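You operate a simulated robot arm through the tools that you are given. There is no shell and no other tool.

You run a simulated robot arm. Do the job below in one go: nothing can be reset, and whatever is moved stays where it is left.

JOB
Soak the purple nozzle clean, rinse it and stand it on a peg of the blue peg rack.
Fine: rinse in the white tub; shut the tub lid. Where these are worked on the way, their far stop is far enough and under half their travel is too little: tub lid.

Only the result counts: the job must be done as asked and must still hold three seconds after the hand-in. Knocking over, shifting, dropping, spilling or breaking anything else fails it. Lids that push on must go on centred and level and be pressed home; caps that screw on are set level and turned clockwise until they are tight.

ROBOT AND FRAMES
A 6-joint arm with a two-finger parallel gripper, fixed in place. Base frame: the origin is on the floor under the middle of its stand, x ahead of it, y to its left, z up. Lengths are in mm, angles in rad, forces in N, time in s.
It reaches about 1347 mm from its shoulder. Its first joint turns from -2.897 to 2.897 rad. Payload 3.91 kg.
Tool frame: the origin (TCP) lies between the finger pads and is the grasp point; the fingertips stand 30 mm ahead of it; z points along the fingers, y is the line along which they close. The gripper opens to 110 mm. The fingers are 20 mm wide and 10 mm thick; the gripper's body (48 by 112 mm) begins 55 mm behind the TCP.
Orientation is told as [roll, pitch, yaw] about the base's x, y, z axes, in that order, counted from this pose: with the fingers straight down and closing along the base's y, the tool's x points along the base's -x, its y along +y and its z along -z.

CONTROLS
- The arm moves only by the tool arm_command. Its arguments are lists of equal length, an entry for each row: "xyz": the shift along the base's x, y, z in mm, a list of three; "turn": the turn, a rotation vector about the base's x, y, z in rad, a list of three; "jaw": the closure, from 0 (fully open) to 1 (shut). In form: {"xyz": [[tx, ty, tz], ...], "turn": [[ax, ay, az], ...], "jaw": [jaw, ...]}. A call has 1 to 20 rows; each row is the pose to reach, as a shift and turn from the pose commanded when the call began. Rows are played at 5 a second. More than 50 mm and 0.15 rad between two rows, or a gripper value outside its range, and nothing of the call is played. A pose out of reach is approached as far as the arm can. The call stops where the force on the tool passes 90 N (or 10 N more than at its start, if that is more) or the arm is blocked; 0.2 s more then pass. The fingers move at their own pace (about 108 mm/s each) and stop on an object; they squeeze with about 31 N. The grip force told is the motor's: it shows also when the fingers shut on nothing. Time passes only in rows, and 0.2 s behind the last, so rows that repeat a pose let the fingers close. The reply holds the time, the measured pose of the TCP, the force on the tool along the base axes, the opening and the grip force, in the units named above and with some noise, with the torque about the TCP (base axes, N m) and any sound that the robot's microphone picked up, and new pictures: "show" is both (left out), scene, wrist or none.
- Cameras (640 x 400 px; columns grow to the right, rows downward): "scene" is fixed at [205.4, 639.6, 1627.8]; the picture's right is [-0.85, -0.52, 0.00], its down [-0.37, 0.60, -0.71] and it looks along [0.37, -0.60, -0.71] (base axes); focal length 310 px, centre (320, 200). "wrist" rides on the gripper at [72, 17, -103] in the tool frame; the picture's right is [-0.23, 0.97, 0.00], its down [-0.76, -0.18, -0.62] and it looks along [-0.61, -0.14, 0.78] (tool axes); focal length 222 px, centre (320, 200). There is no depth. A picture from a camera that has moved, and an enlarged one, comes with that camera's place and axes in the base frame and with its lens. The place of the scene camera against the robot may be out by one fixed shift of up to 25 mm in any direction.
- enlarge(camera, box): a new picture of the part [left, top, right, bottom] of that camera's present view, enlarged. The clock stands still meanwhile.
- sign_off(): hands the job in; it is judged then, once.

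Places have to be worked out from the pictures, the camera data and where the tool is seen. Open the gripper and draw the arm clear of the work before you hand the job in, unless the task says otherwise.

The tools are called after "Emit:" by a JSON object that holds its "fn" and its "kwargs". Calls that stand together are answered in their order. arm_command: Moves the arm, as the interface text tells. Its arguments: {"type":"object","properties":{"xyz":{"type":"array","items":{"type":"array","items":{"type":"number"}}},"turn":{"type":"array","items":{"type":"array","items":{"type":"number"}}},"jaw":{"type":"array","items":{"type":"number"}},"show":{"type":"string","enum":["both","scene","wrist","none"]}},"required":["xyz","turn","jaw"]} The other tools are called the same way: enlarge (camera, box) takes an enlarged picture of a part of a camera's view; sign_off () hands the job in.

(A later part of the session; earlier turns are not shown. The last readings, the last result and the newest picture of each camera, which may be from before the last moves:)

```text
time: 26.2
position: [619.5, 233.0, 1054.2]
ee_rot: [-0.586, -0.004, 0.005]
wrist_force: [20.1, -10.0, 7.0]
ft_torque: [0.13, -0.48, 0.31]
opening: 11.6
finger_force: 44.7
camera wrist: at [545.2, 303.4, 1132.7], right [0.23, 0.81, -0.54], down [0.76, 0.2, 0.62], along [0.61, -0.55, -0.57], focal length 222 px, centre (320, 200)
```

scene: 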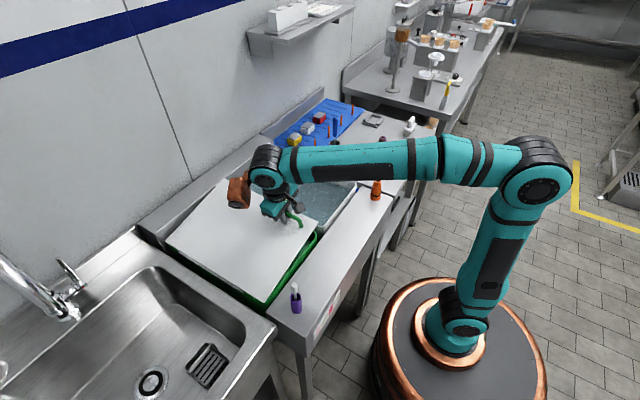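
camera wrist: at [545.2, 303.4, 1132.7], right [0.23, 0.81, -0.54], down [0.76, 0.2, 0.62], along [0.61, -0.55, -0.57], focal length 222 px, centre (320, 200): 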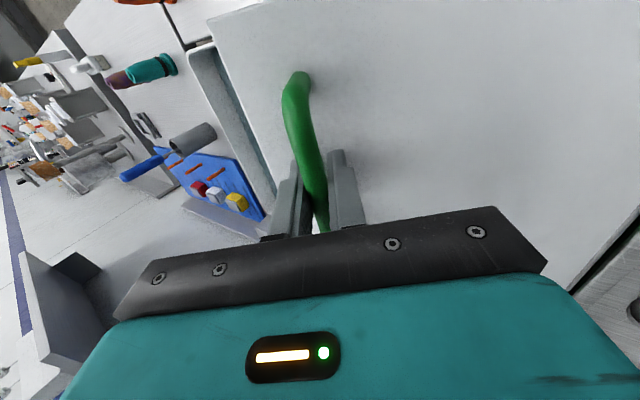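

Smooth: forces are only ~20 N at 0.58 rad and the position matches the model. I continue the same way to about 0.94 rad.

Emit:
{"fn": "arm_command", "kwargs": {"xyz": [[0.5, 4.7, 5.3], [0.5, 9.6, 10.4], [1, 14.7, 15.3], [1, 19.9, 20.1], [1, 25.2, 24.8], [1, 30.8, 29.3], [1, 36.4, 33.6], [1, 42.1, 37.8], [1, 48, 41.8], [1, 54, 45.6], [1, 60.1, 49.2], [1, 66.3, 52.6]], "turn": [[-0.03, 0, 0], [-0.06, 0, 0], [-0.09, 0, 0], [-0.12, 0, 0], [-0.15, 0, 0], [-0.18, 0, 0], [-0.21, 0, 0], [-0.24, 0, 0], [-0.27, 0, 0], [-0.3, 0, 0], [-0.33, 0, 0], [-0.36, 0, 0]], "jaw": [1, 1, 1, 1, 1, 1, 1, 1, 1, 1, 1, 1]}}

```text
time: 28.6
position: [617.5, 278.4, 1097.8]
ee_rot: [-0.89, -0.017, 0.011]
wrist_force: [6.6, -26.9, 39.4]
ft_torque: [0.39, -0.5, 1.24]
opening: 11.9
finger_force: 45.3
out of reach, approached as far as the arm can: row 10, 11
stopped in row 11: the force on the tool passed its limit at 96 N (the readings are from after the stop); the commanded pose is now the measured one
camera wrist: at [543.4, 368.3, 1148.6], right [0.23, 0.62, -0.75], down [0.75, 0.38, 0.54], along [0.62, -0.69, -0.37], focal length 222 px, centre (320, 200)
```

scene: 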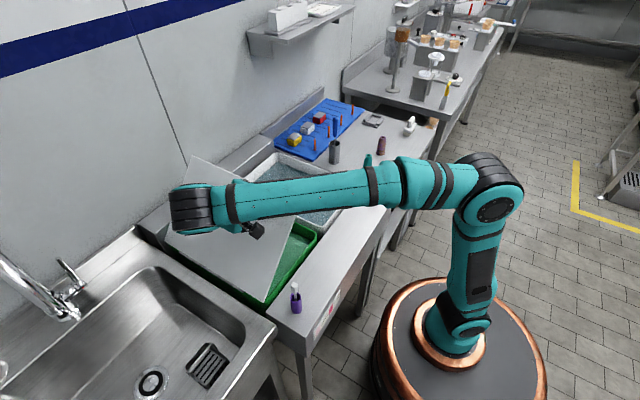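
wrist: 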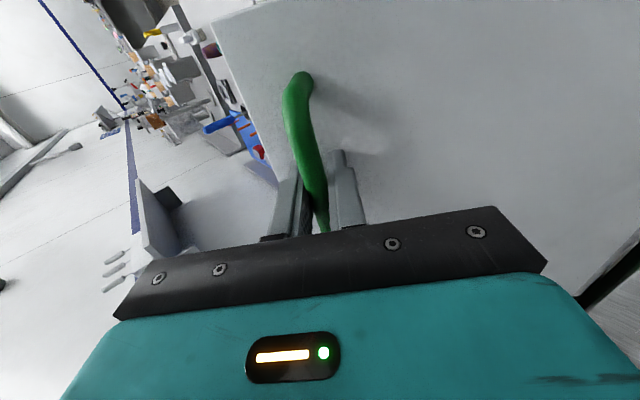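

The wrist joint limit stops pure tilting at ~0.85 rad. I'll lower the lid back along the arc, then regrip the bar with the tool pitched forward (fingers pointing ahead and down), which needs far less wrist bend when the lid stands upright. First, lower the lid.

Emit:
{"fn": "arm_command", "kwargs": {"xyz": [[0, -9.5, -5], [0, -20, -12.5], [0, -29.3, -20.8], [0, -38.2, -29.6], [0, -46.5, -38.8], [0, -54.3, -48.3], [0, -61.6, -58.2], [0, -68.4, -68.5], [0, -74.6, -79.1], [0, -80.2, -90], [0, -85.2, -101.1]], "turn": [[0.052, 0, 0], [0.107, 0, 0], [0.161, 0, 0], [0.216, 0, 0], [0.27, 0, 0], [0.324, 0, 0], [0.379, 0, 0], [0.433, 0, 0], [0.488, 0, 0], [0.542, 0, 0], [0.597, 0, 0]], "jaw": [1, 1, 1, 1, 1, 1, 1, 1, 1, 1, 1], "show": "none"}}

```text
time: 30.9
position: [616.7, 191.5, 991.7]
ee_rot: [-0.293, -0.014, 0.002]
wrist_force: [-12.8, -33.2, 13.3]
ft_torque: [0.17, 0.02, 0.11]
opening: 11.5
finger_force: 44.0
```

Going down smoothly. I finish lowering to closed.

Emit:
{"fn": "arm_command", "kwargs": {"xyz": [[0, -5.6, -11.3], [0, -10.5, -22.8], [0, -14, -34.5], [0, -16.9, -46.4], [0, -18.5, -54], [0, -19.3, -58.5]], "turn": [[0.054, 0, 0], [0.109, 0, 0], [0.163, 0, 0], [0.217, 0, 0], [0.255, 0, 0], [0.28, 0, 0]], "jaw": [1, 1, 1, 1, 1, 1]}}

```text
time: 32.4
position: [617.9, 177.8, 934.5]
ee_rot: [-0.011, -0.014, -0.002]
wrist_force: [-28.9, 35.0, -8.3]
ft_torque: [-0.21, -0.15, 0.11]
opening: 11.6
finger_force: 44.9
camera wrist: at [544.2, 196.2, 1037.7], right [0.23, 0.97, -0.01], down [0.75, -0.17, 0.64], along [0.62, -0.15, -0.77], focal length 222 px, centre (320, 200)
```

scene: 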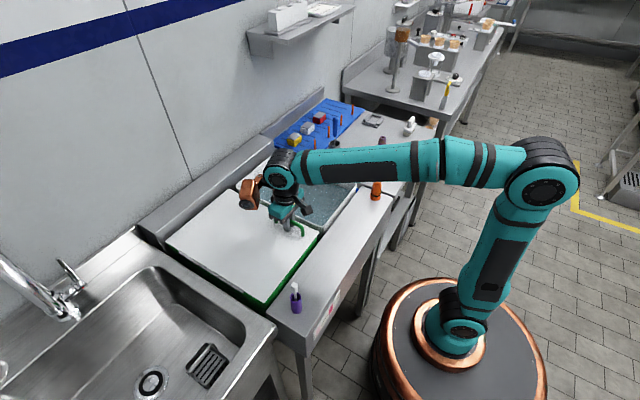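
wrist: 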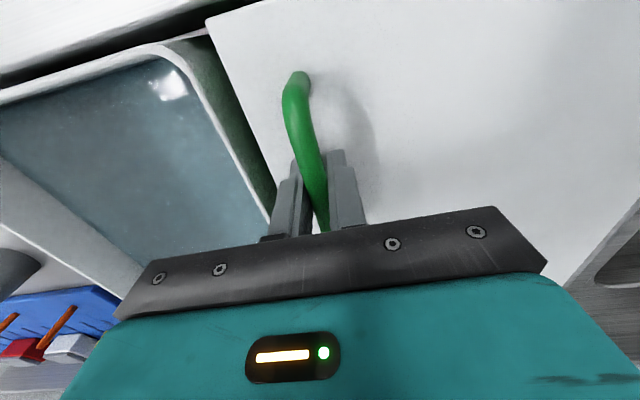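

Nearly closed (2 mm left). I lower those last millimetres, open the fingers and rise straight up.

Emit:
{"fn": "arm_command", "kwargs": {"xyz": [[0, 1, -2], [0, 1, -3.5], [0, 1, -3.5], [0, 1, -3.5], [0, 1, -3.5], [0, 1, 10], [0, 1, 35], [0, 1, 62], [0, 1, 62]], "turn": [[0.005, 0, 0], [0.01, 0, 0], [0.01, 0, 0], [0.01, 0, 0], [0.01, 0, 0], [0.01, 0, 0], [0.01, 0, 0], [0.01, 0, 0], [0.01, 0, 0]], "jaw": [1, 1, 0.7, 0.5, 0.5, 0.5, 0.5, 0.5, 0.5]}}

Emit:
{"fn": "enlarge", "kwargs": {"camera": "wrist", "box": [220, 60, 420, 210]}}

Emit:
{"fn": "enlarge", "kwargs": {"camera": "scene", "box": [150, 170, 340, 310]}}

```text
time: 34.4
position: [617.0, 176.5, 995.8]
ee_rot: [-0.004, -0.016, -0.005]
wrist_force: [0.8, 0.5, 0.0]
ft_torque: [-0.03, 0.0, -0.01]
opening: 55.1
finger_force: 0.0
camera wrist: at [542.5, 194.5, 1098.9], right [0.23, 0.97, 0.0], down [0.75, -0.18, 0.64], along [0.62, -0.15, -0.77], focal length 222 px, centre (320, 200)
```

scene: 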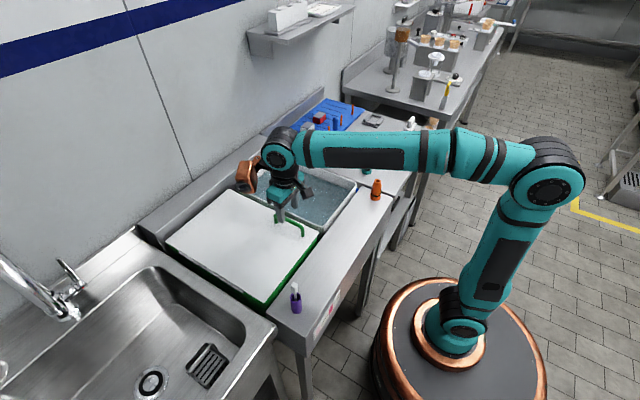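
wrist: 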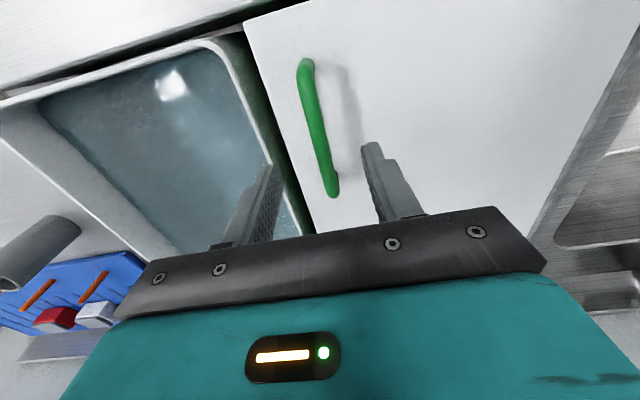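

```text
2.67 times, centred on (320, 135) of wrist
camera zoom: at [542.5, 194.5, 1098.9], right [0.23, 0.97, 0.0], down [0.75, -0.18, 0.64], along [0.62, -0.15, -0.77], focal length 592 px, centre (320, 373)
```

zoom: 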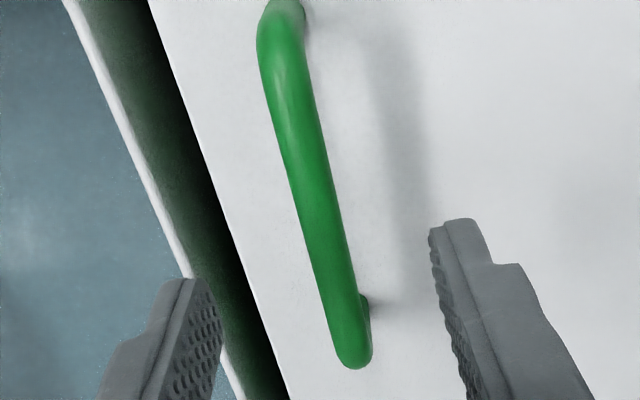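

```text
2.86 times, centred on (245, 240) of scene
camera zoom: at [205.4, 639.6, 1627.8], right [-0.85, -0.52, 0.0], down [-0.37, 0.6, -0.71], along [0.37, -0.6, -0.71], focal length 886 px, centre (534, 86)
```

zoom: 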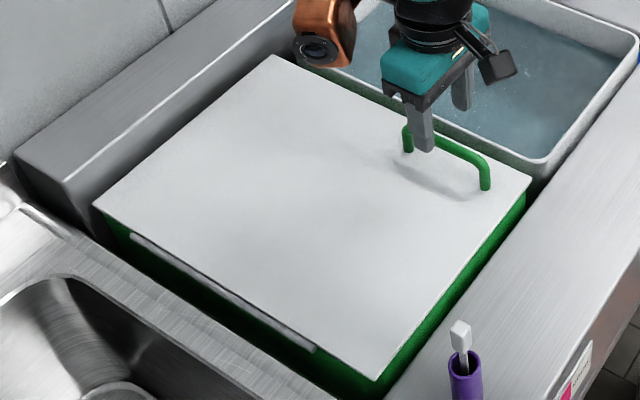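

The lid is closed again, and a fresh fix puts the bar centre at about z 930 (it was right at the TCP before). I pitch the tool 0.7 rad forward at a safe height before regripping.

Emit:
{"fn": "arm_command", "kwargs": {"xyz": [[0, 0, 20], [0, 0, 40], [-1, 1, 50], [-2, 1, 50], [-2, 1, 50], [-2, 1, 50], [-2, 1, 50]], "turn": [[0, -0.12, 0], [0.001, -0.24, 0.001], [0.002, -0.36, 0.002], [0.003, -0.48, 0.003], [0.004, -0.6, 0.004], [0.004, -0.684, 0.005], [0.004, -0.684, 0.005]], "jaw": [0.5, 0.5, 0.5, 0.5, 0.5, 0.5, 0.5]}}

```text
time: 36.0
position: [616.2, 177.5, 1045.5]
ee_rot: [-0.001, -0.701, 0.001]
wrist_force: [0.8, -0.4, 0.8]
ft_torque: [0.01, 0.01, 0.0]
opening: 55.0
finger_force: 0.1
camera wrist: at [494.5, 194.3, 1078.6], right [0.17, 0.97, 0.15], down [0.18, -0.18, 0.97], along [0.97, -0.14, -0.21], focal length 222 px, centre (320, 200)
```

scene: 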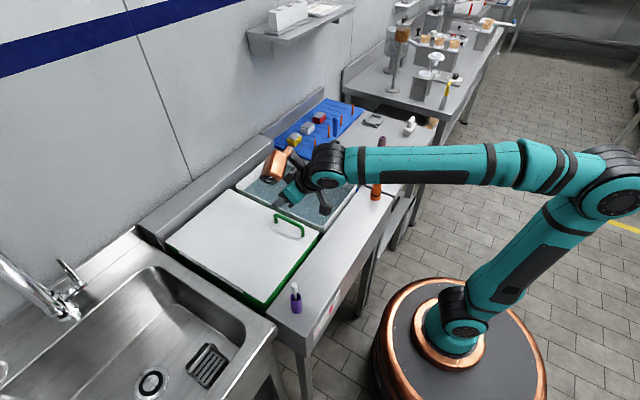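
wrist: 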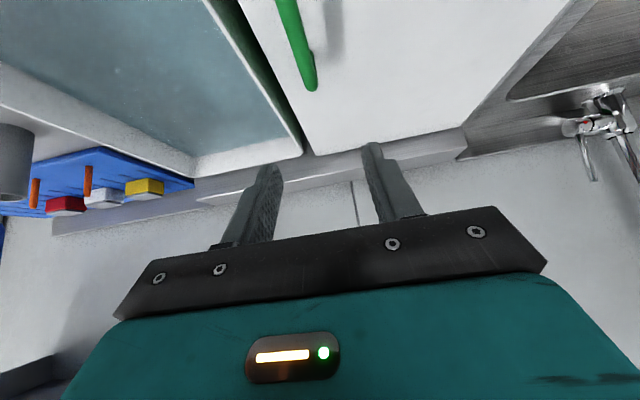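

Pitch reached. I descend over the bar with the fingers straddling it (to TCP z≈938) and close only partly to check centring.

Emit:
{"fn": "arm_command", "kwargs": {"xyz": [[0, 0.5, -35], [0, 0.5, -65], [0, 0.5, -85], [0, 0.5, -98], [0, 0.5, -107], [0, 0.5, -107], [0, 0.5, -107], [0, 0.5, -107]], "turn": [[0, 0, 0], [0, 0, 0], [0, 0, 0], [0, 0, 0], [0, 0, 0], [0, 0, 0], [0, 0, 0], [0, 0, 0]], "jaw": [0.5, 0.5, 0.5, 0.5, 0.5, 0.7, 0.8, 0.82]}}

Emit:
{"fn": "enlarge", "kwargs": {"camera": "wrist", "box": [220, 30, 420, 210]}}

Emit:
{"fn": "enlarge", "kwargs": {"camera": "scene", "box": [240, 170, 340, 250]}}

```text
time: 37.8
position: [615.0, 178.6, 939.3]
ee_rot: [-0.002, -0.7, -0.001]
wrist_force: [0.3, 0.2, 0.2]
ft_torque: [0.0, 0.01, 0.0]
opening: 20.0
finger_force: 0.1
camera wrist: at [494.3, 194.9, 971.7], right [0.17, 0.97, 0.15], down [0.18, -0.18, 0.97], along [0.97, -0.14, -0.21], focal length 222 px, centre (320, 200)
```

scene: 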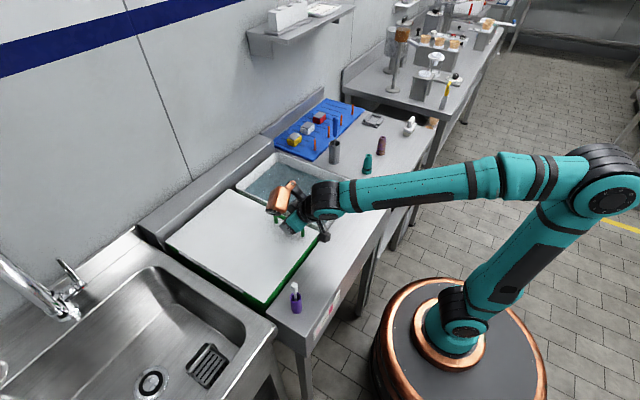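
wrist: 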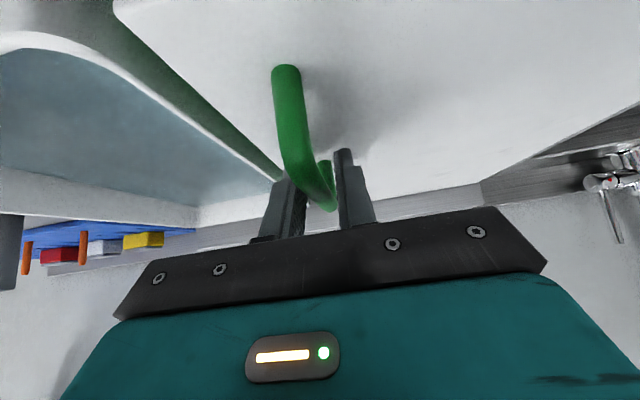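

```text
2.22 times, centred on (320, 120) of wrist
camera zoom: at [494.3, 194.9, 971.7], right [0.17, 0.97, 0.15], down [0.18, -0.18, 0.97], along [0.97, -0.14, -0.21], focal length 494 px, centre (320, 378)
```

zoom: 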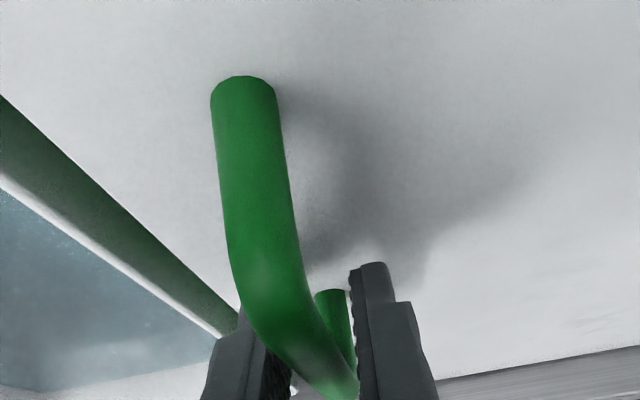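

```text
5.00 times, centred on (290, 210) of scene
camera zoom: at [205.4, 639.6, 1627.8], right [-0.85, -0.52, 0.0], down [-0.37, 0.6, -0.71], along [0.37, -0.6, -0.71], focal length 1551 px, centre (470, 150)
```

zoom: 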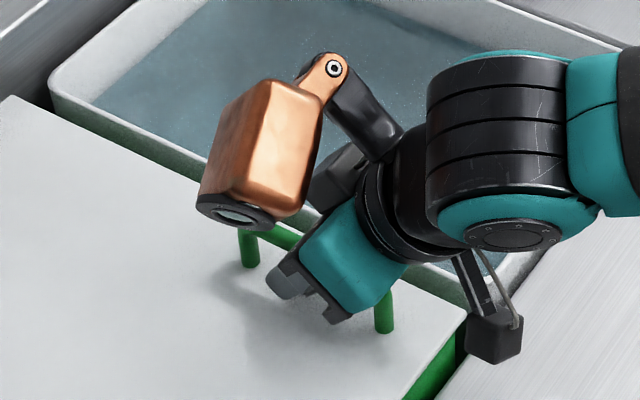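

The bar sits nearer the +y finger, so its centre is about y≈181. I shift +3 mm and close fully.

Emit:
{"fn": "arm_command", "kwargs": {"xyz": [[0, 1.5, 0], [0, 3, 0], [0, 3, 0], [0, 3, 0], [0, 3, 0]], "turn": [[0, 0, 0], [0, 0, 0], [0, 0, 0], [0, 0, 0], [0, 0, 0]], "jaw": [0.82, 0.82, 0.87, 0.92, 1], "show": "wrist"}}

```text
time: 39.0
position: [615.7, 177.3, 938.2]
ee_rot: [0.001, -0.699, -0.002]
wrist_force: [1.9, -47.3, 5.3]
ft_torque: [0.0, 0.13, -0.16]
opening: 11.7
finger_force: 44.8
camera wrist: at [494.6, 195.1, 971.9], right [0.17, 0.97, 0.15], down [0.18, -0.18, 0.97], along [0.97, -0.14, -0.21], focal length 222 px, centre (320, 200)
```

wrist: 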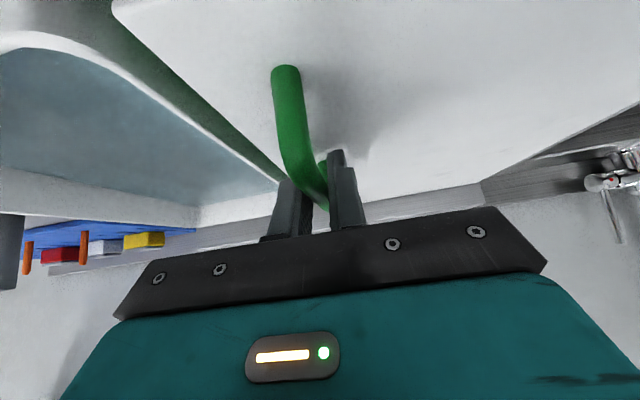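

Force −47 N with the tool at measured y 177.3 tells me the bar centre is at y≈177.5 and the arm's stiffness is ~13 N/mm. I correct −3.5 mm and start lifting on the arc (hinge 418, 897).

Emit:
{"fn": "arm_command", "kwargs": {"xyz": [[0, -2, -0.3], [0, -3.5, -0.3], [0, -1.6, 9.3], [0, 0.6, 18.8], [0, 3.3, 28.2], [0, 6.3, 37.5], [0, 9.6, 46.6], [0, 13.4, 55.7]], "turn": [[0, 0, 0], [0, 0, 0], [-0.04, 0, 0], [-0.08, 0, 0], [-0.12, 0, 0], [-0.16, 0, 0], [-0.2, 0, 0], [-0.24, 0, 0]], "jaw": [1, 1, 1, 1, 1, 1, 1, 1], "show": "none"}}

```text
time: 40.8
position: [616.9, 194.2, 995.4]
ee_rot: [-0.308, -0.674, 0.197]
wrist_force: [23.5, -12.1, 2.3]
ft_torque: [0.07, 0.26, -0.3]
opening: 11.8
finger_force: 45.2
```

Forces are small now. I keep following the arc to 0.64 rad.

Emit:
{"fn": "arm_command", "kwargs": {"xyz": [[1, 4.1, 8.9], [1, 8.5, 17.6], [1, 13.3, 26.1], [1, 18.5, 34.4], [1, 23.9, 42.5], [1, 29.7, 50.3], [1, 35.8, 58], [1, 42.2, 65.4], [1, 48.9, 72.5], [1, 55.8, 79.4]], "turn": [[-0.04, 0, 0], [-0.08, 0, 0], [-0.12, 0, 0], [-0.16, 0, 0], [-0.2, 0, 0], [-0.24, 0, 0], [-0.28, 0, 0], [-0.32, 0, 0], [-0.36, 0, 0], [-0.4, 0, 0]], "jaw": [1, 1, 1, 1, 1, 1, 1, 1, 1, 1], "show": "scene"}}

```text
time: 43.0
position: [616.7, 249.4, 1074.9]
ee_rot: [-0.771, -0.543, 0.467]
wrist_force: [-16.6, -18.2, 17.2]
ft_torque: [0.16, -0.19, -0.06]
opening: 11.6
finger_force: 45.0
```

scene: 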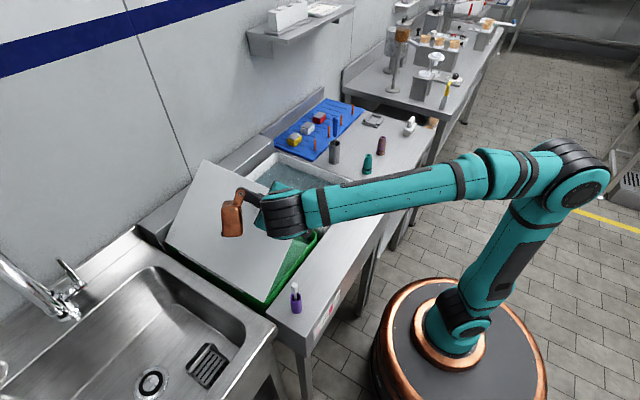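

Good progress. I continue to 0.96 rad and watch for reach limits.

Emit:
{"fn": "arm_command", "kwargs": {"xyz": [[-0.5, 6.4, 7.2], [-0.5, 13.8, 13.6], [-0.5, 21.4, 19.7], [-0.5, 29.4, 25.5], [-0.5, 37.6, 30.8], [-0.5, 46, 35.8], [-0.5, 54.5, 40.5], [-0.5, 63.3, 44.8]], "turn": [[-0.04, 0, 0], [-0.08, 0, 0], [-0.12, 0, 0], [-0.16, 0, 0], [-0.2, 0, 0], [-0.24, 0, 0], [-0.28, 0, 0], [-0.32, 0, 0]], "jaw": [1, 1, 1, 1, 1, 1, 1, 1], "show": "scene"}}

```text
time: 44.8
position: [616.4, 315.3, 1118.2]
ee_rot: [-1.079, -0.376, 0.603]
wrist_force: [-14.0, 6.0, -16.4]
ft_torque: [0.03, -0.61, 0.45]
opening: 11.8
finger_force: 45.5
```

scene: 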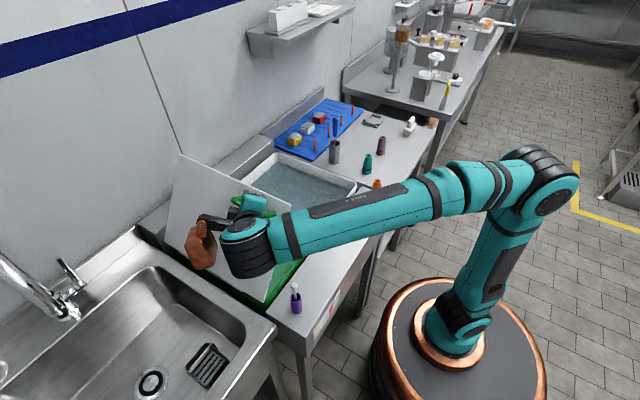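

Still well within limits. I continue to 1.28 rad.

Emit:
{"fn": "arm_command", "kwargs": {"xyz": [[-0.5, 9.2, 3.4], [-0.5, 18.4, 6.8], [-0.5, 27.7, 10], [-0.5, 37, 12.9], [-0.5, 46.5, 15.4], [-0.5, 56, 17.5], [-0.5, 65.6, 19.2], [-0.5, 75.3, 20.5]], "turn": [[-0.04, 0, 0], [-0.08, 0, 0], [-0.12, 0, 0], [-0.16, 0, 0], [-0.2, 0, 0], [-0.24, 0, 0], [-0.28, 0, 0], [-0.32, 0, 0]], "jaw": [1, 1, 1, 1, 1, 1, 1, 1], "show": "scene"}}

```text
time: 46.5
position: [615.7, 391.1, 1138.3]
ee_rot: [-1.344, -0.18, 0.677]
wrist_force: [-23.3, 3.2, -48.1]
ft_torque: [-0.12, -0.08, 0.05]
opening: 11.9
finger_force: 45.3
```

scene: 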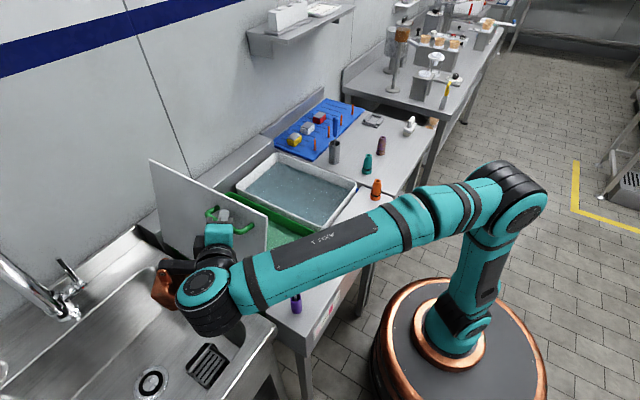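

The lid is nearly upright; Fz = −48 N suggests my path is ~3 mm high here. I lower the path slightly and go on to 1.56 rad.

Emit:
{"fn": "arm_command", "kwargs": {"xyz": [[0, 4.8, -2], [-0.5, 9.7, -2.2], [-0.5, 19.5, -1.9], [-0.5, 29.2, -1.8], [-0.5, 39, -2], [-0.5, 48.7, -2.6], [-0.5, 58.5, -3.6], [-0.5, 68.1, -5]], "turn": [[-0.02, 0, 0], [-0.04, 0, 0], [-0.08, 0, 0], [-0.12, 0, 0], [-0.16, 0, 0], [-0.2, 0, 0], [-0.24, 0, 0], [-0.28, 0, 0]], "jaw": [1, 1, 1, 1, 1, 1, 1, 1]}}

```text
time: 48.4
position: [615.2, 457.9, 1134.2]
ee_rot: [-1.56, -0.005, 0.7]
wrist_force: [31.5, 5.8, 29.7]
ft_torque: [0.12, 0.01, 0.38]
opening: 11.6
finger_force: 44.8
camera wrist: at [494.2, 490.7, 1119.2], right [0.17, 0.16, -0.97], down [0.18, 0.96, 0.19], along [0.97, -0.21, 0.14], focal length 222 px, centre (320, 200)
```

scene: 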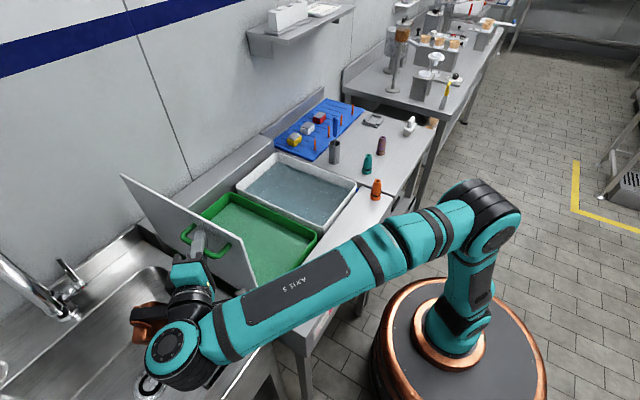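
wrist: 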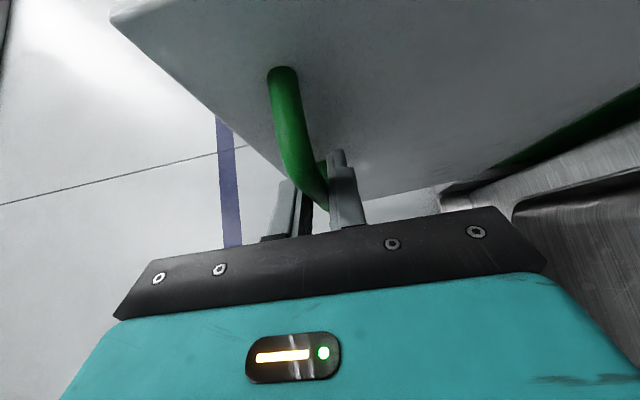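

The lid is upright and the green tub's content is visible. I continue gently past vertical toward its far stop.

Emit:
{"fn": "arm_command", "kwargs": {"xyz": [[1, 4.8, 0.7], [1, 9.6, -0.3], [1, 14.3, -1.3], [1, 19.1, -2.4], [1, 23.8, -3.6], [1, 28.6, -5]], "turn": [[-0.02, 0, 0], [-0.04, 0, 0], [-0.06, 0, 0], [-0.08, 0, 0], [-0.1, 0, 0], [-0.12, 0, 0]], "jaw": [1, 1, 1, 1, 1, 1]}}

Emit:
{"fn": "enlarge", "kwargs": {"camera": "scene", "box": [110, 150, 340, 300]}}

```text
time: 49.8
position: [614.6, 487.2, 1127.3]
ee_rot: [-1.653, 0.072, 0.696]
wrist_force: [-20.5, -12.2, -35.4]
ft_torque: [-0.05, -0.18, -0.05]
opening: 11.8
finger_force: 45.1
camera wrist: at [494.1, 518.3, 1108.2], right [0.17, 0.04, -0.98], down [0.18, 0.98, 0.07], along [0.97, -0.19, 0.16], focal length 222 px, centre (320, 200)
```

scene: 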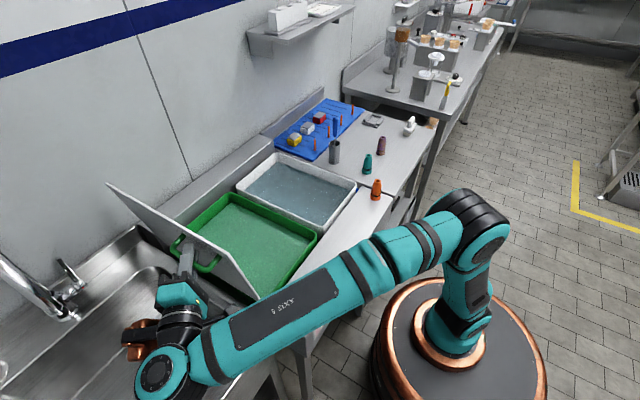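
wrist: 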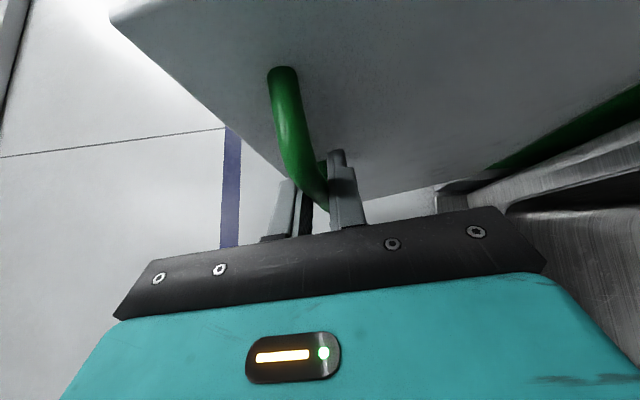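

```text
2.67 times, centred on (225, 225) of scene
camera zoom: at [205.4, 639.6, 1627.8], right [-0.85, -0.52, 0.0], down [-0.37, 0.6, -0.71], along [0.37, -0.6, -0.71], focal length 827 px, centre (573, 133)
```

zoom: 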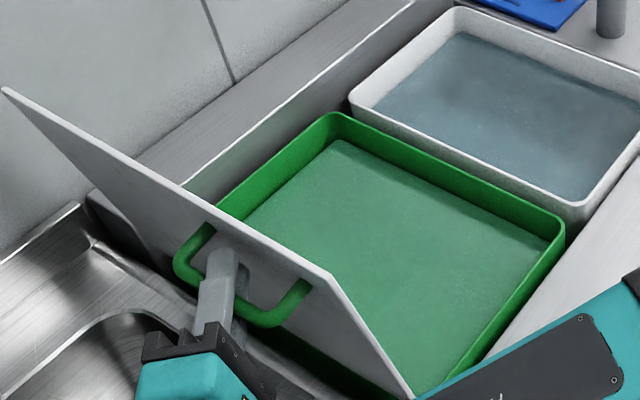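

The green liquid in the soak tub is now visible and the lid is just past vertical (~1.68 rad) with no stop yet. I continue slowly.

Emit:
{"fn": "arm_command", "kwargs": {"xyz": [[0, 4.6, -3], [0, 9.3, -4.6], [0, 13.9, -6.2], [0, 18.5, -7.9], [0, 23, -9.7], [0, 27.6, -11.6]], "turn": [[-0.02, 0, 0], [-0.04, 0, 0], [-0.06, 0, 0], [-0.08, 0, 0], [-0.1, 0, 0], [-0.12, 0, 0]], "jaw": [1, 1, 1, 1, 1, 1], "show": "scene"}}

```text
time: 51.1
position: [616.4, 511.8, 1121.2]
ee_rot: [-1.746, 0.145, 0.687]
wrist_force: [0.1, -26.0, 29.6]
ft_torque: [-0.41, -0.33, -0.33]
opening: 11.5
finger_force: 45.3
```

scene: 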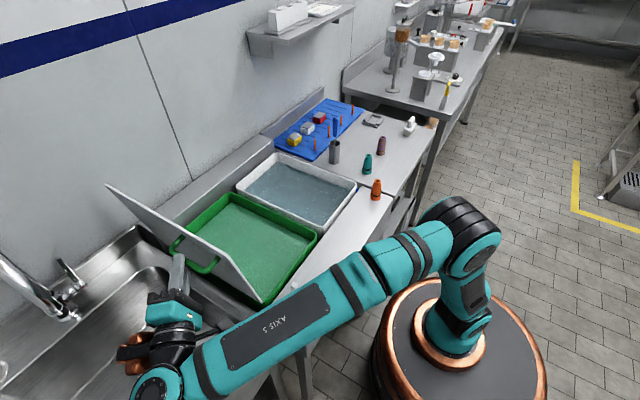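

I check whether the lid really moved between the last two steps or the fingers are sliding off the bar.

Emit:
{"fn": "enlarge", "kwargs": {"camera": "scene", "box": [90, 160, 260, 310]}}

Emit:
{"fn": "enlarge", "kwargs": {"camera": "wrist", "box": [160, 0, 480, 210]}}

```text
2.67 times, centred on (175, 235) of scene
camera zoom: at [205.4, 639.6, 1627.8], right [-0.85, -0.52, 0.0], down [-0.37, 0.6, -0.71], along [0.37, -0.6, -0.71], focal length 827 px, centre (707, 107)
```

zoom: 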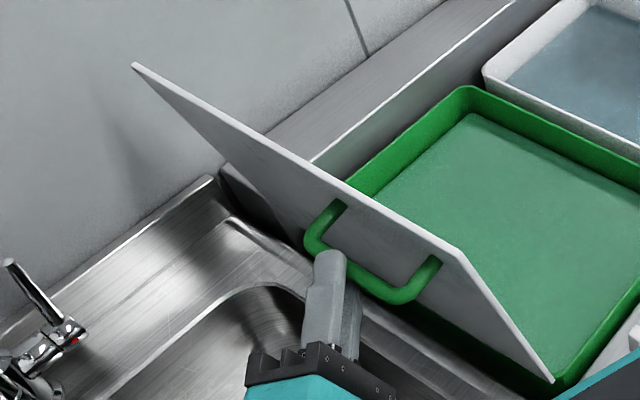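

```text
1.90 times, centred on (320, 105) of wrist
camera zoom: at [493.5, 540.2, 1098.1], right [0.18, -0.07, -0.98], down [0.18, 0.98, -0.04], along [0.97, -0.17, 0.19], focal length 423 px, centre (320, 381)
```

zoom: 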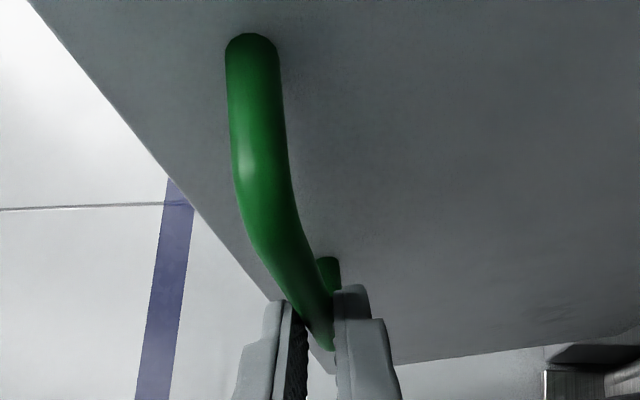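

The lid's corner has not moved, so it is at its far stop (the fingers merely slid toward the bar's edge). I open the fingers and back off along the tool axis, watching that the lid stays.

Emit:
{"fn": "arm_command", "kwargs": {"xyz": [[0, 0, 0], [0, 0, 0], [0, 0, 0], [-13, 15, -3], [-26, 30, -6], [-45, 52, -11], [-45, 52, -11]], "turn": [[0, 0, 0], [0, 0, 0], [0, 0, 0], [0, 0, 0], [0, 0, 0], [0, 0, 0], [0, 0, 0]], "jaw": [0.8, 0.6, 0.5, 0.5, 0.5, 0.5, 0.5]}}

Emit:
{"fn": "enlarge", "kwargs": {"camera": "scene", "box": [90, 160, 260, 310]}}

```text
time: 52.8
position: [571.8, 566.4, 1106.1]
ee_rot: [-1.745, 0.149, 0.685]
wrist_force: [-1.0, -0.1, 0.2]
ft_torque: [0.02, 0.01, 0.02]
opening: 55.1
finger_force: 0.1
camera wrist: at [449.6, 595.2, 1083.2], right [0.17, -0.08, -0.98], down [0.18, 0.98, -0.05], along [0.97, -0.17, 0.18], focal length 222 px, centre (320, 200)
```

scene: 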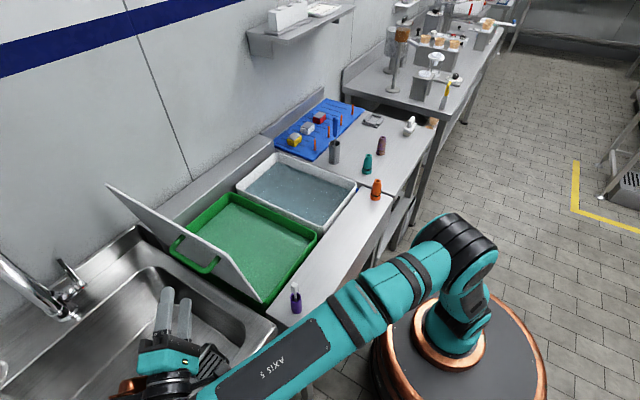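
wrist: 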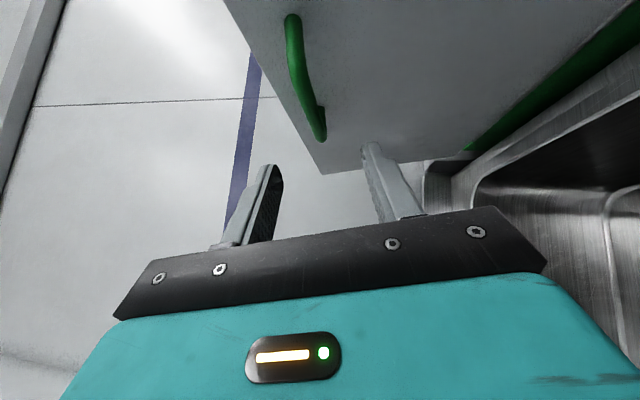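

```text
2.67 times, centred on (175, 235) of scene
camera zoom: at [205.4, 639.6, 1627.8], right [-0.85, -0.52, 0.0], down [-0.37, 0.6, -0.71], along [0.37, -0.6, -0.71], focal length 827 px, centre (707, 107)
```

zoom: 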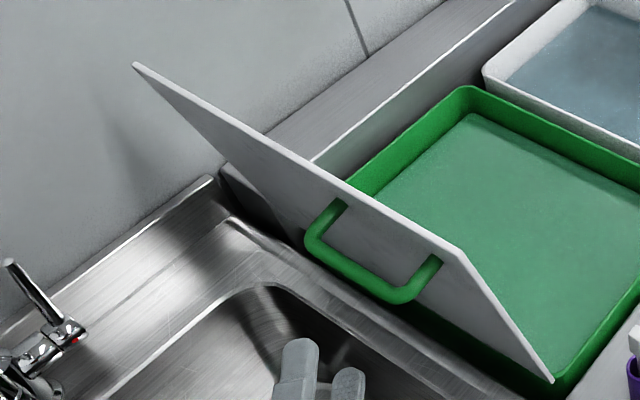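

The lid stays open on its stop. I raise the arm clear and unwind the tool tilt back toward the vertical, well above everything.

Emit:
{"fn": "arm_command", "kwargs": {"xyz": [[-5, 5, 40], [-8, 5, 80], [-10, 5, 120], [-12, 0, 160], [-12, -10, 200], [-12, -30, 225], [-12, -60, 240], [-12, -100, 245], [-12, -145, 245], [-12, -190, 245], [-12, -235, 245], [-12, -280, 245], [-12, -325, 245], [-12, -370, 245]], "turn": [[0.1, 0, 0], [0.22, 0, 0], [0.35, 0, 0], [0.48, 0, 0], [0.62, 0, 0], [0.76, 0, 0], [0.9, 0, 0], [1.04, 0, 0], [1.18, 0, 0], [1.32, 0, 0], [1.46, 0, 0], [1.6, 0, 0], [1.72, 0, 0], [1.8, 0, 0]], "jaw": [0.5, 0.5, 0.5, 0.5, 0.4, 0.3, 0.2, 0, 0, 0, 0, 0, 0, 0], "show": "scene"}}

```text
time: 55.8
position: [559.2, 196.3, 1351.6]
ee_rot: [0.002, -0.699, -0.001]
wrist_force: [0.6, 0.7, -0.4]
ft_torque: [-0.02, 0.02, -0.01]
opening: 110.1
finger_force: 0.0
```

scene: 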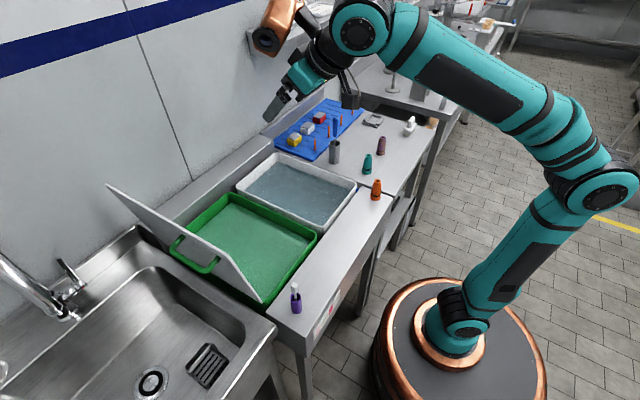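

Now I level the tool and travel to a spot above the purple nozzle.

Emit:
{"fn": "arm_command", "kwargs": {"xyz": [[0, -30, 0], [0, -70, -10], [0, -112, -25], [0, -154, -42], [0, -197, -60], [0, -240, -80], [-2, -283, -100], [-4, -326, -120], [-6, -369, -141], [-8, -412, -163], [-10, -455, -186], [-12, -496, -208], [-12.5, -530, -230], [-12.5, -551, -251], [-12.5, -551, -251]], "turn": [[0, 0.1, 0], [0, 0.2, 0], [0, 0.3, 0], [0, 0.4, 0], [0, 0.5, 0], [0, 0.6, 0], [0, 0.7, 0], [0, 0.7, 0], [0, 0.7, 0], [0, 0.7, 0], [0, 0.7, 0], [0, 0.7, 0], [0, 0.7, 0], [0, 0.7, 0], [0, 0.7, 0]], "jaw": [0, 0, 0, 0, 0, 0, 0, 0, 0, 0, 0, 0, 0, 0, 0]}}

Emit:
{"fn": "enlarge", "kwargs": {"camera": "wrist", "box": [240, 0, 400, 210]}}

```text
time: 59.0
position: [545.3, -356.4, 1103.3]
ee_rot: [0.002, -0.001, 0.0]
wrist_force: [0.4, 0.6, -1.3]
ft_torque: [0.02, 0.02, 0.0]
opening: 109.9
finger_force: 0.2
camera wrist: at [473.7, -339.0, 1206.8], right [0.23, 0.97, 0.0], down [0.76, -0.18, 0.62], along [0.61, -0.14, -0.78], focal length 222 px, centre (320, 200)
```

scene: 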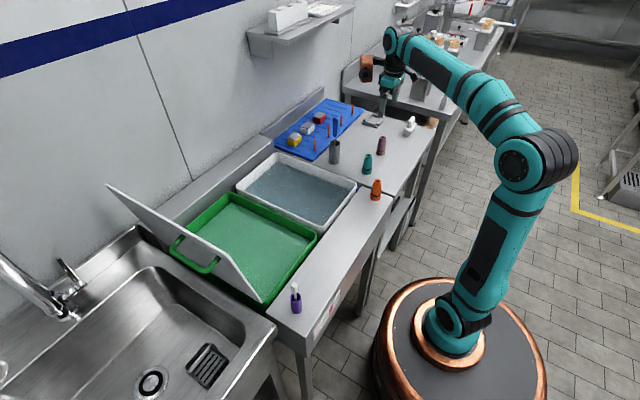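
wrist: 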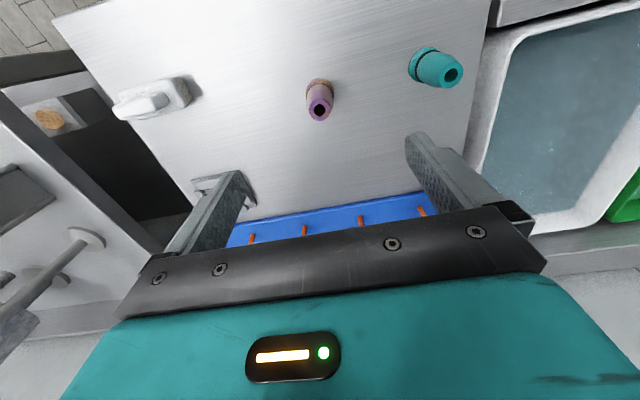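

```text
1.90 times, centred on (320, 105) of wrist
camera zoom: at [473.7, -339.0, 1206.8], right [0.23, 0.97, 0.0], down [0.76, -0.18, 0.62], along [0.61, -0.14, -0.78], focal length 423 px, centre (320, 381)
```

zoom: 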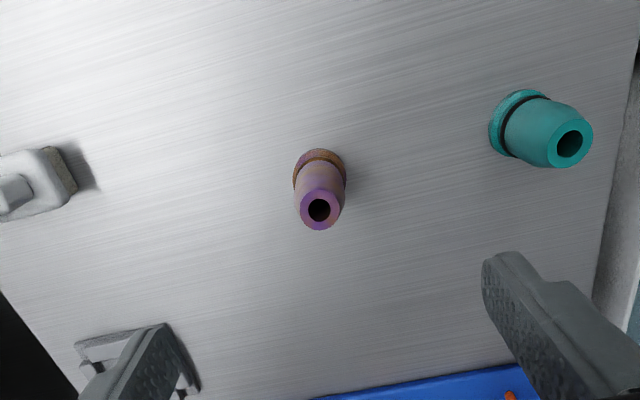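

The nozzle is centred under the tool at (546, −356.5). I descend with fingers part open to TCP z≈924 and close on its body.

Emit:
{"fn": "arm_command", "kwargs": {"xyz": [[0, -0.5, -40], [0, -0.5, -80], [0, -0.5, -115], [0, -0.5, -145], [0, -0.5, -165], [0, -0.5, -176], [0, -0.5, -176], [0, -0.5, -176], [0, -0.5, -176], [0, -0.5, -176]], "turn": [[0, 0, 0], [0, 0, 0], [0, 0, 0], [0, 0, 0], [0, 0, 0], [0, 0, 0], [0, 0, 0], [0, 0, 0], [0, 0, 0], [0, 0, 0]], "jaw": [0.4, 0.45, 0.45, 0.45, 0.45, 0.45, 0.45, 0.6, 0.6, 0.6]}}

Emit:
{"fn": "enlarge", "kwargs": {"camera": "wrist", "box": [220, 60, 420, 210]}}

Emit:
{"fn": "enlarge", "kwargs": {"camera": "scene", "box": [340, 100, 430, 180]}}

```text
time: 61.1
position: [545.0, -358.4, 926.8]
ee_rot: [0.001, 0.0, -0.001]
wrist_force: [0.2, 0.1, 0.3]
ft_torque: [-0.03, 0.02, 0.03]
opening: 44.3
finger_force: 0.2
camera wrist: at [473.5, -341.8, 1031.2], right [0.23, 0.97, 0.0], down [0.76, -0.18, 0.62], along [0.61, -0.14, -0.78], focal length 222 px, centre (320, 200)
```

scene: 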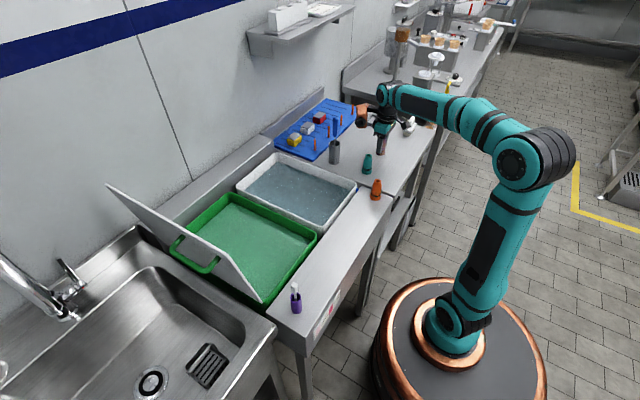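
wrist: 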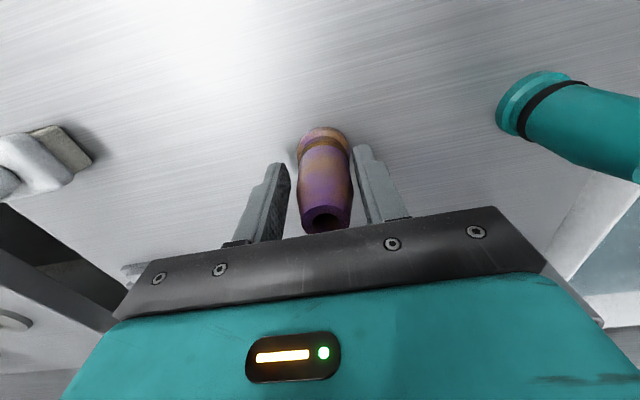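

```text
2.67 times, centred on (320, 135) of wrist
camera zoom: at [473.5, -341.8, 1031.2], right [0.23, 0.97, 0.0], down [0.76, -0.18, 0.62], along [0.61, -0.14, -0.78], focal length 592 px, centre (320, 373)
```

zoom: 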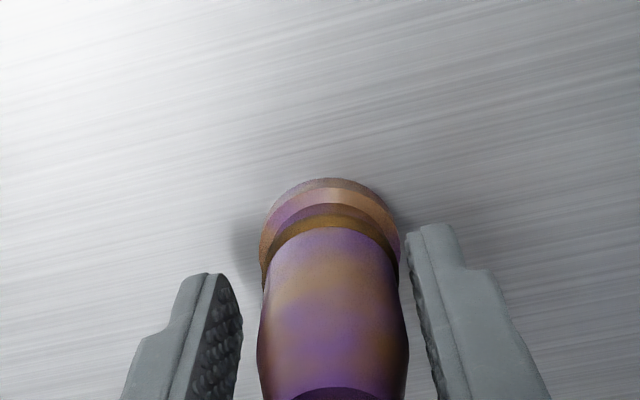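

```text
5.00 times, centred on (385, 140) of scene
camera zoom: at [205.4, 639.6, 1627.8], right [-0.85, -0.52, 0.0], down [-0.37, 0.6, -0.71], along [0.37, -0.6, -0.71], focal length 1551 px, centre (-5, 500)
```

zoom: 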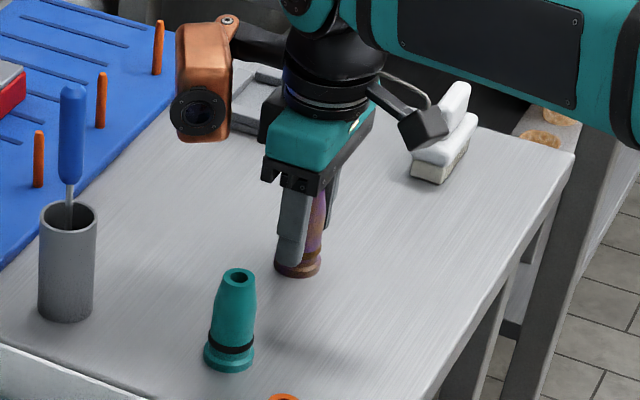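

Fingers straddle the nozzle with it slightly to the +y side. I shift +1.5 mm and close.

Emit:
{"fn": "arm_command", "kwargs": {"xyz": [[0, 1.5, 0], [0, 1.5, 0], [0, 1.5, 0], [0, 1.5, 0], [0, 1.5, 0]], "turn": [[0, 0, 0], [0, 0, 0], [0, 0, 0], [0, 0, 0], [0, 0, 0]], "jaw": [0.65, 0.7, 0.75, 0.9, 1], "show": "wrist"}}

```text
time: 62.4
position: [546.6, -356.5, 926.7]
ee_rot: [0.002, 0.001, 0.001]
wrist_force: [-0.6, 0.7, 0.9]
ft_torque: [-0.05, 0.02, -0.04]
opening: 30.5
finger_force: 31.3
camera wrist: at [473.8, -339.3, 1030.6], right [0.23, 0.97, 0.0], down [0.76, -0.18, 0.62], along [0.61, -0.14, -0.78], focal length 222 px, centre (320, 200)
```

wrist: 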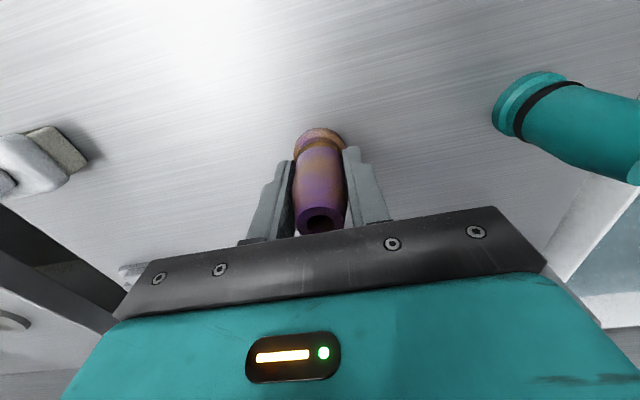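

Firm grip (opening 30.5 mm, 31 N). I lift the nozzle straight up and check it.

Emit:
{"fn": "arm_command", "kwargs": {"xyz": [[0, 0, 15], [0, 0, 45], [0, 0, 90], [0, 0, 135], [0, 0, 180], [0, 0, 215]], "turn": [[0, 0, 0], [0, 0, 0], [0, 0, 0], [0, 0, 0], [0, 0, 0], [0, 0, 0]], "jaw": [1, 1, 1, 1, 1, 1]}}

Emit:
{"fn": "enlarge", "kwargs": {"camera": "wrist", "box": [220, 60, 420, 240]}}

Emit:
{"fn": "enlarge", "kwargs": {"camera": "scene", "box": [340, 60, 440, 150]}}

```text
time: 63.8
position: [548.3, -357.0, 1139.0]
ee_rot: [0.002, 0.001, 0.001]
wrist_force: [0.1, -0.7, 0.0]
ft_torque: [0.04, 0.02, 0.0]
opening: 30.8
finger_force: 31.1
camera wrist: at [476.9, -340.8, 1243.0], right [0.23, 0.97, 0.0], down [0.76, -0.18, 0.62], along [0.61, -0.14, -0.78], focal length 222 px, centre (320, 200)
```

scene: 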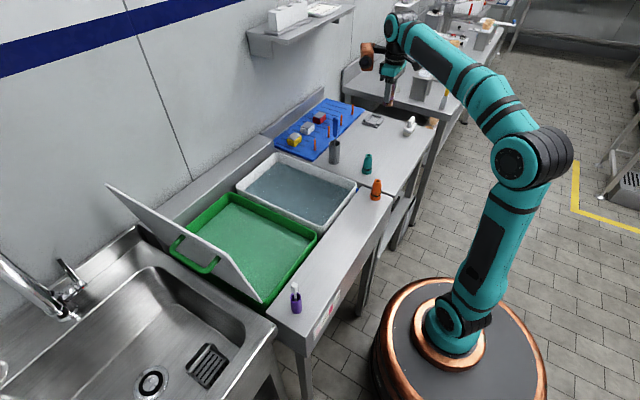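
wrist: 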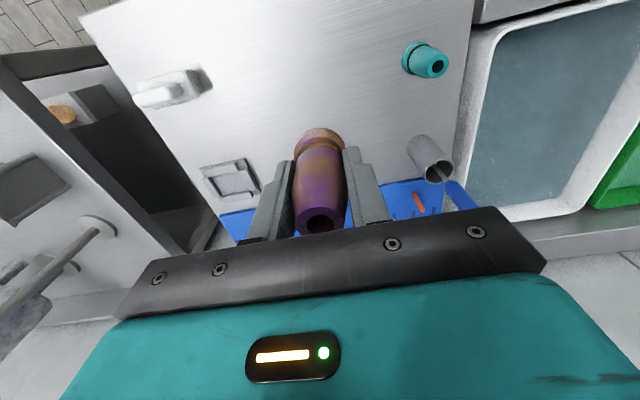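

```text
2.22 times, centred on (320, 150) of wrist
camera zoom: at [476.9, -340.8, 1243.0], right [0.23, 0.97, 0.0], down [0.76, -0.18, 0.62], along [0.61, -0.14, -0.78], focal length 494 px, centre (320, 311)
```

zoom: 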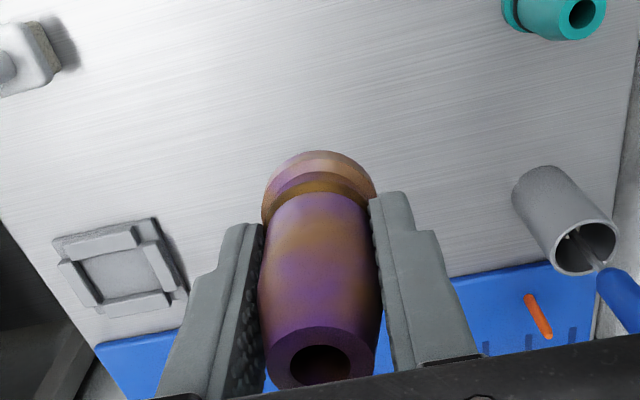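

```text
4.44 times, centred on (390, 105) of scene
camera zoom: at [205.4, 639.6, 1627.8], right [-0.85, -0.52, 0.0], down [-0.37, 0.6, -0.71], along [0.37, -0.6, -0.71], focal length 1378 px, centre (9, 622)
```

zoom: 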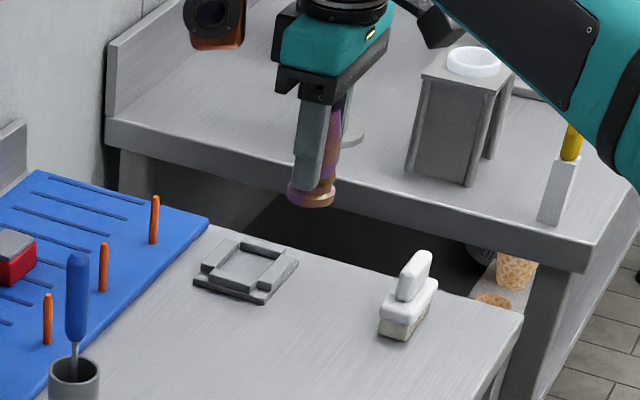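

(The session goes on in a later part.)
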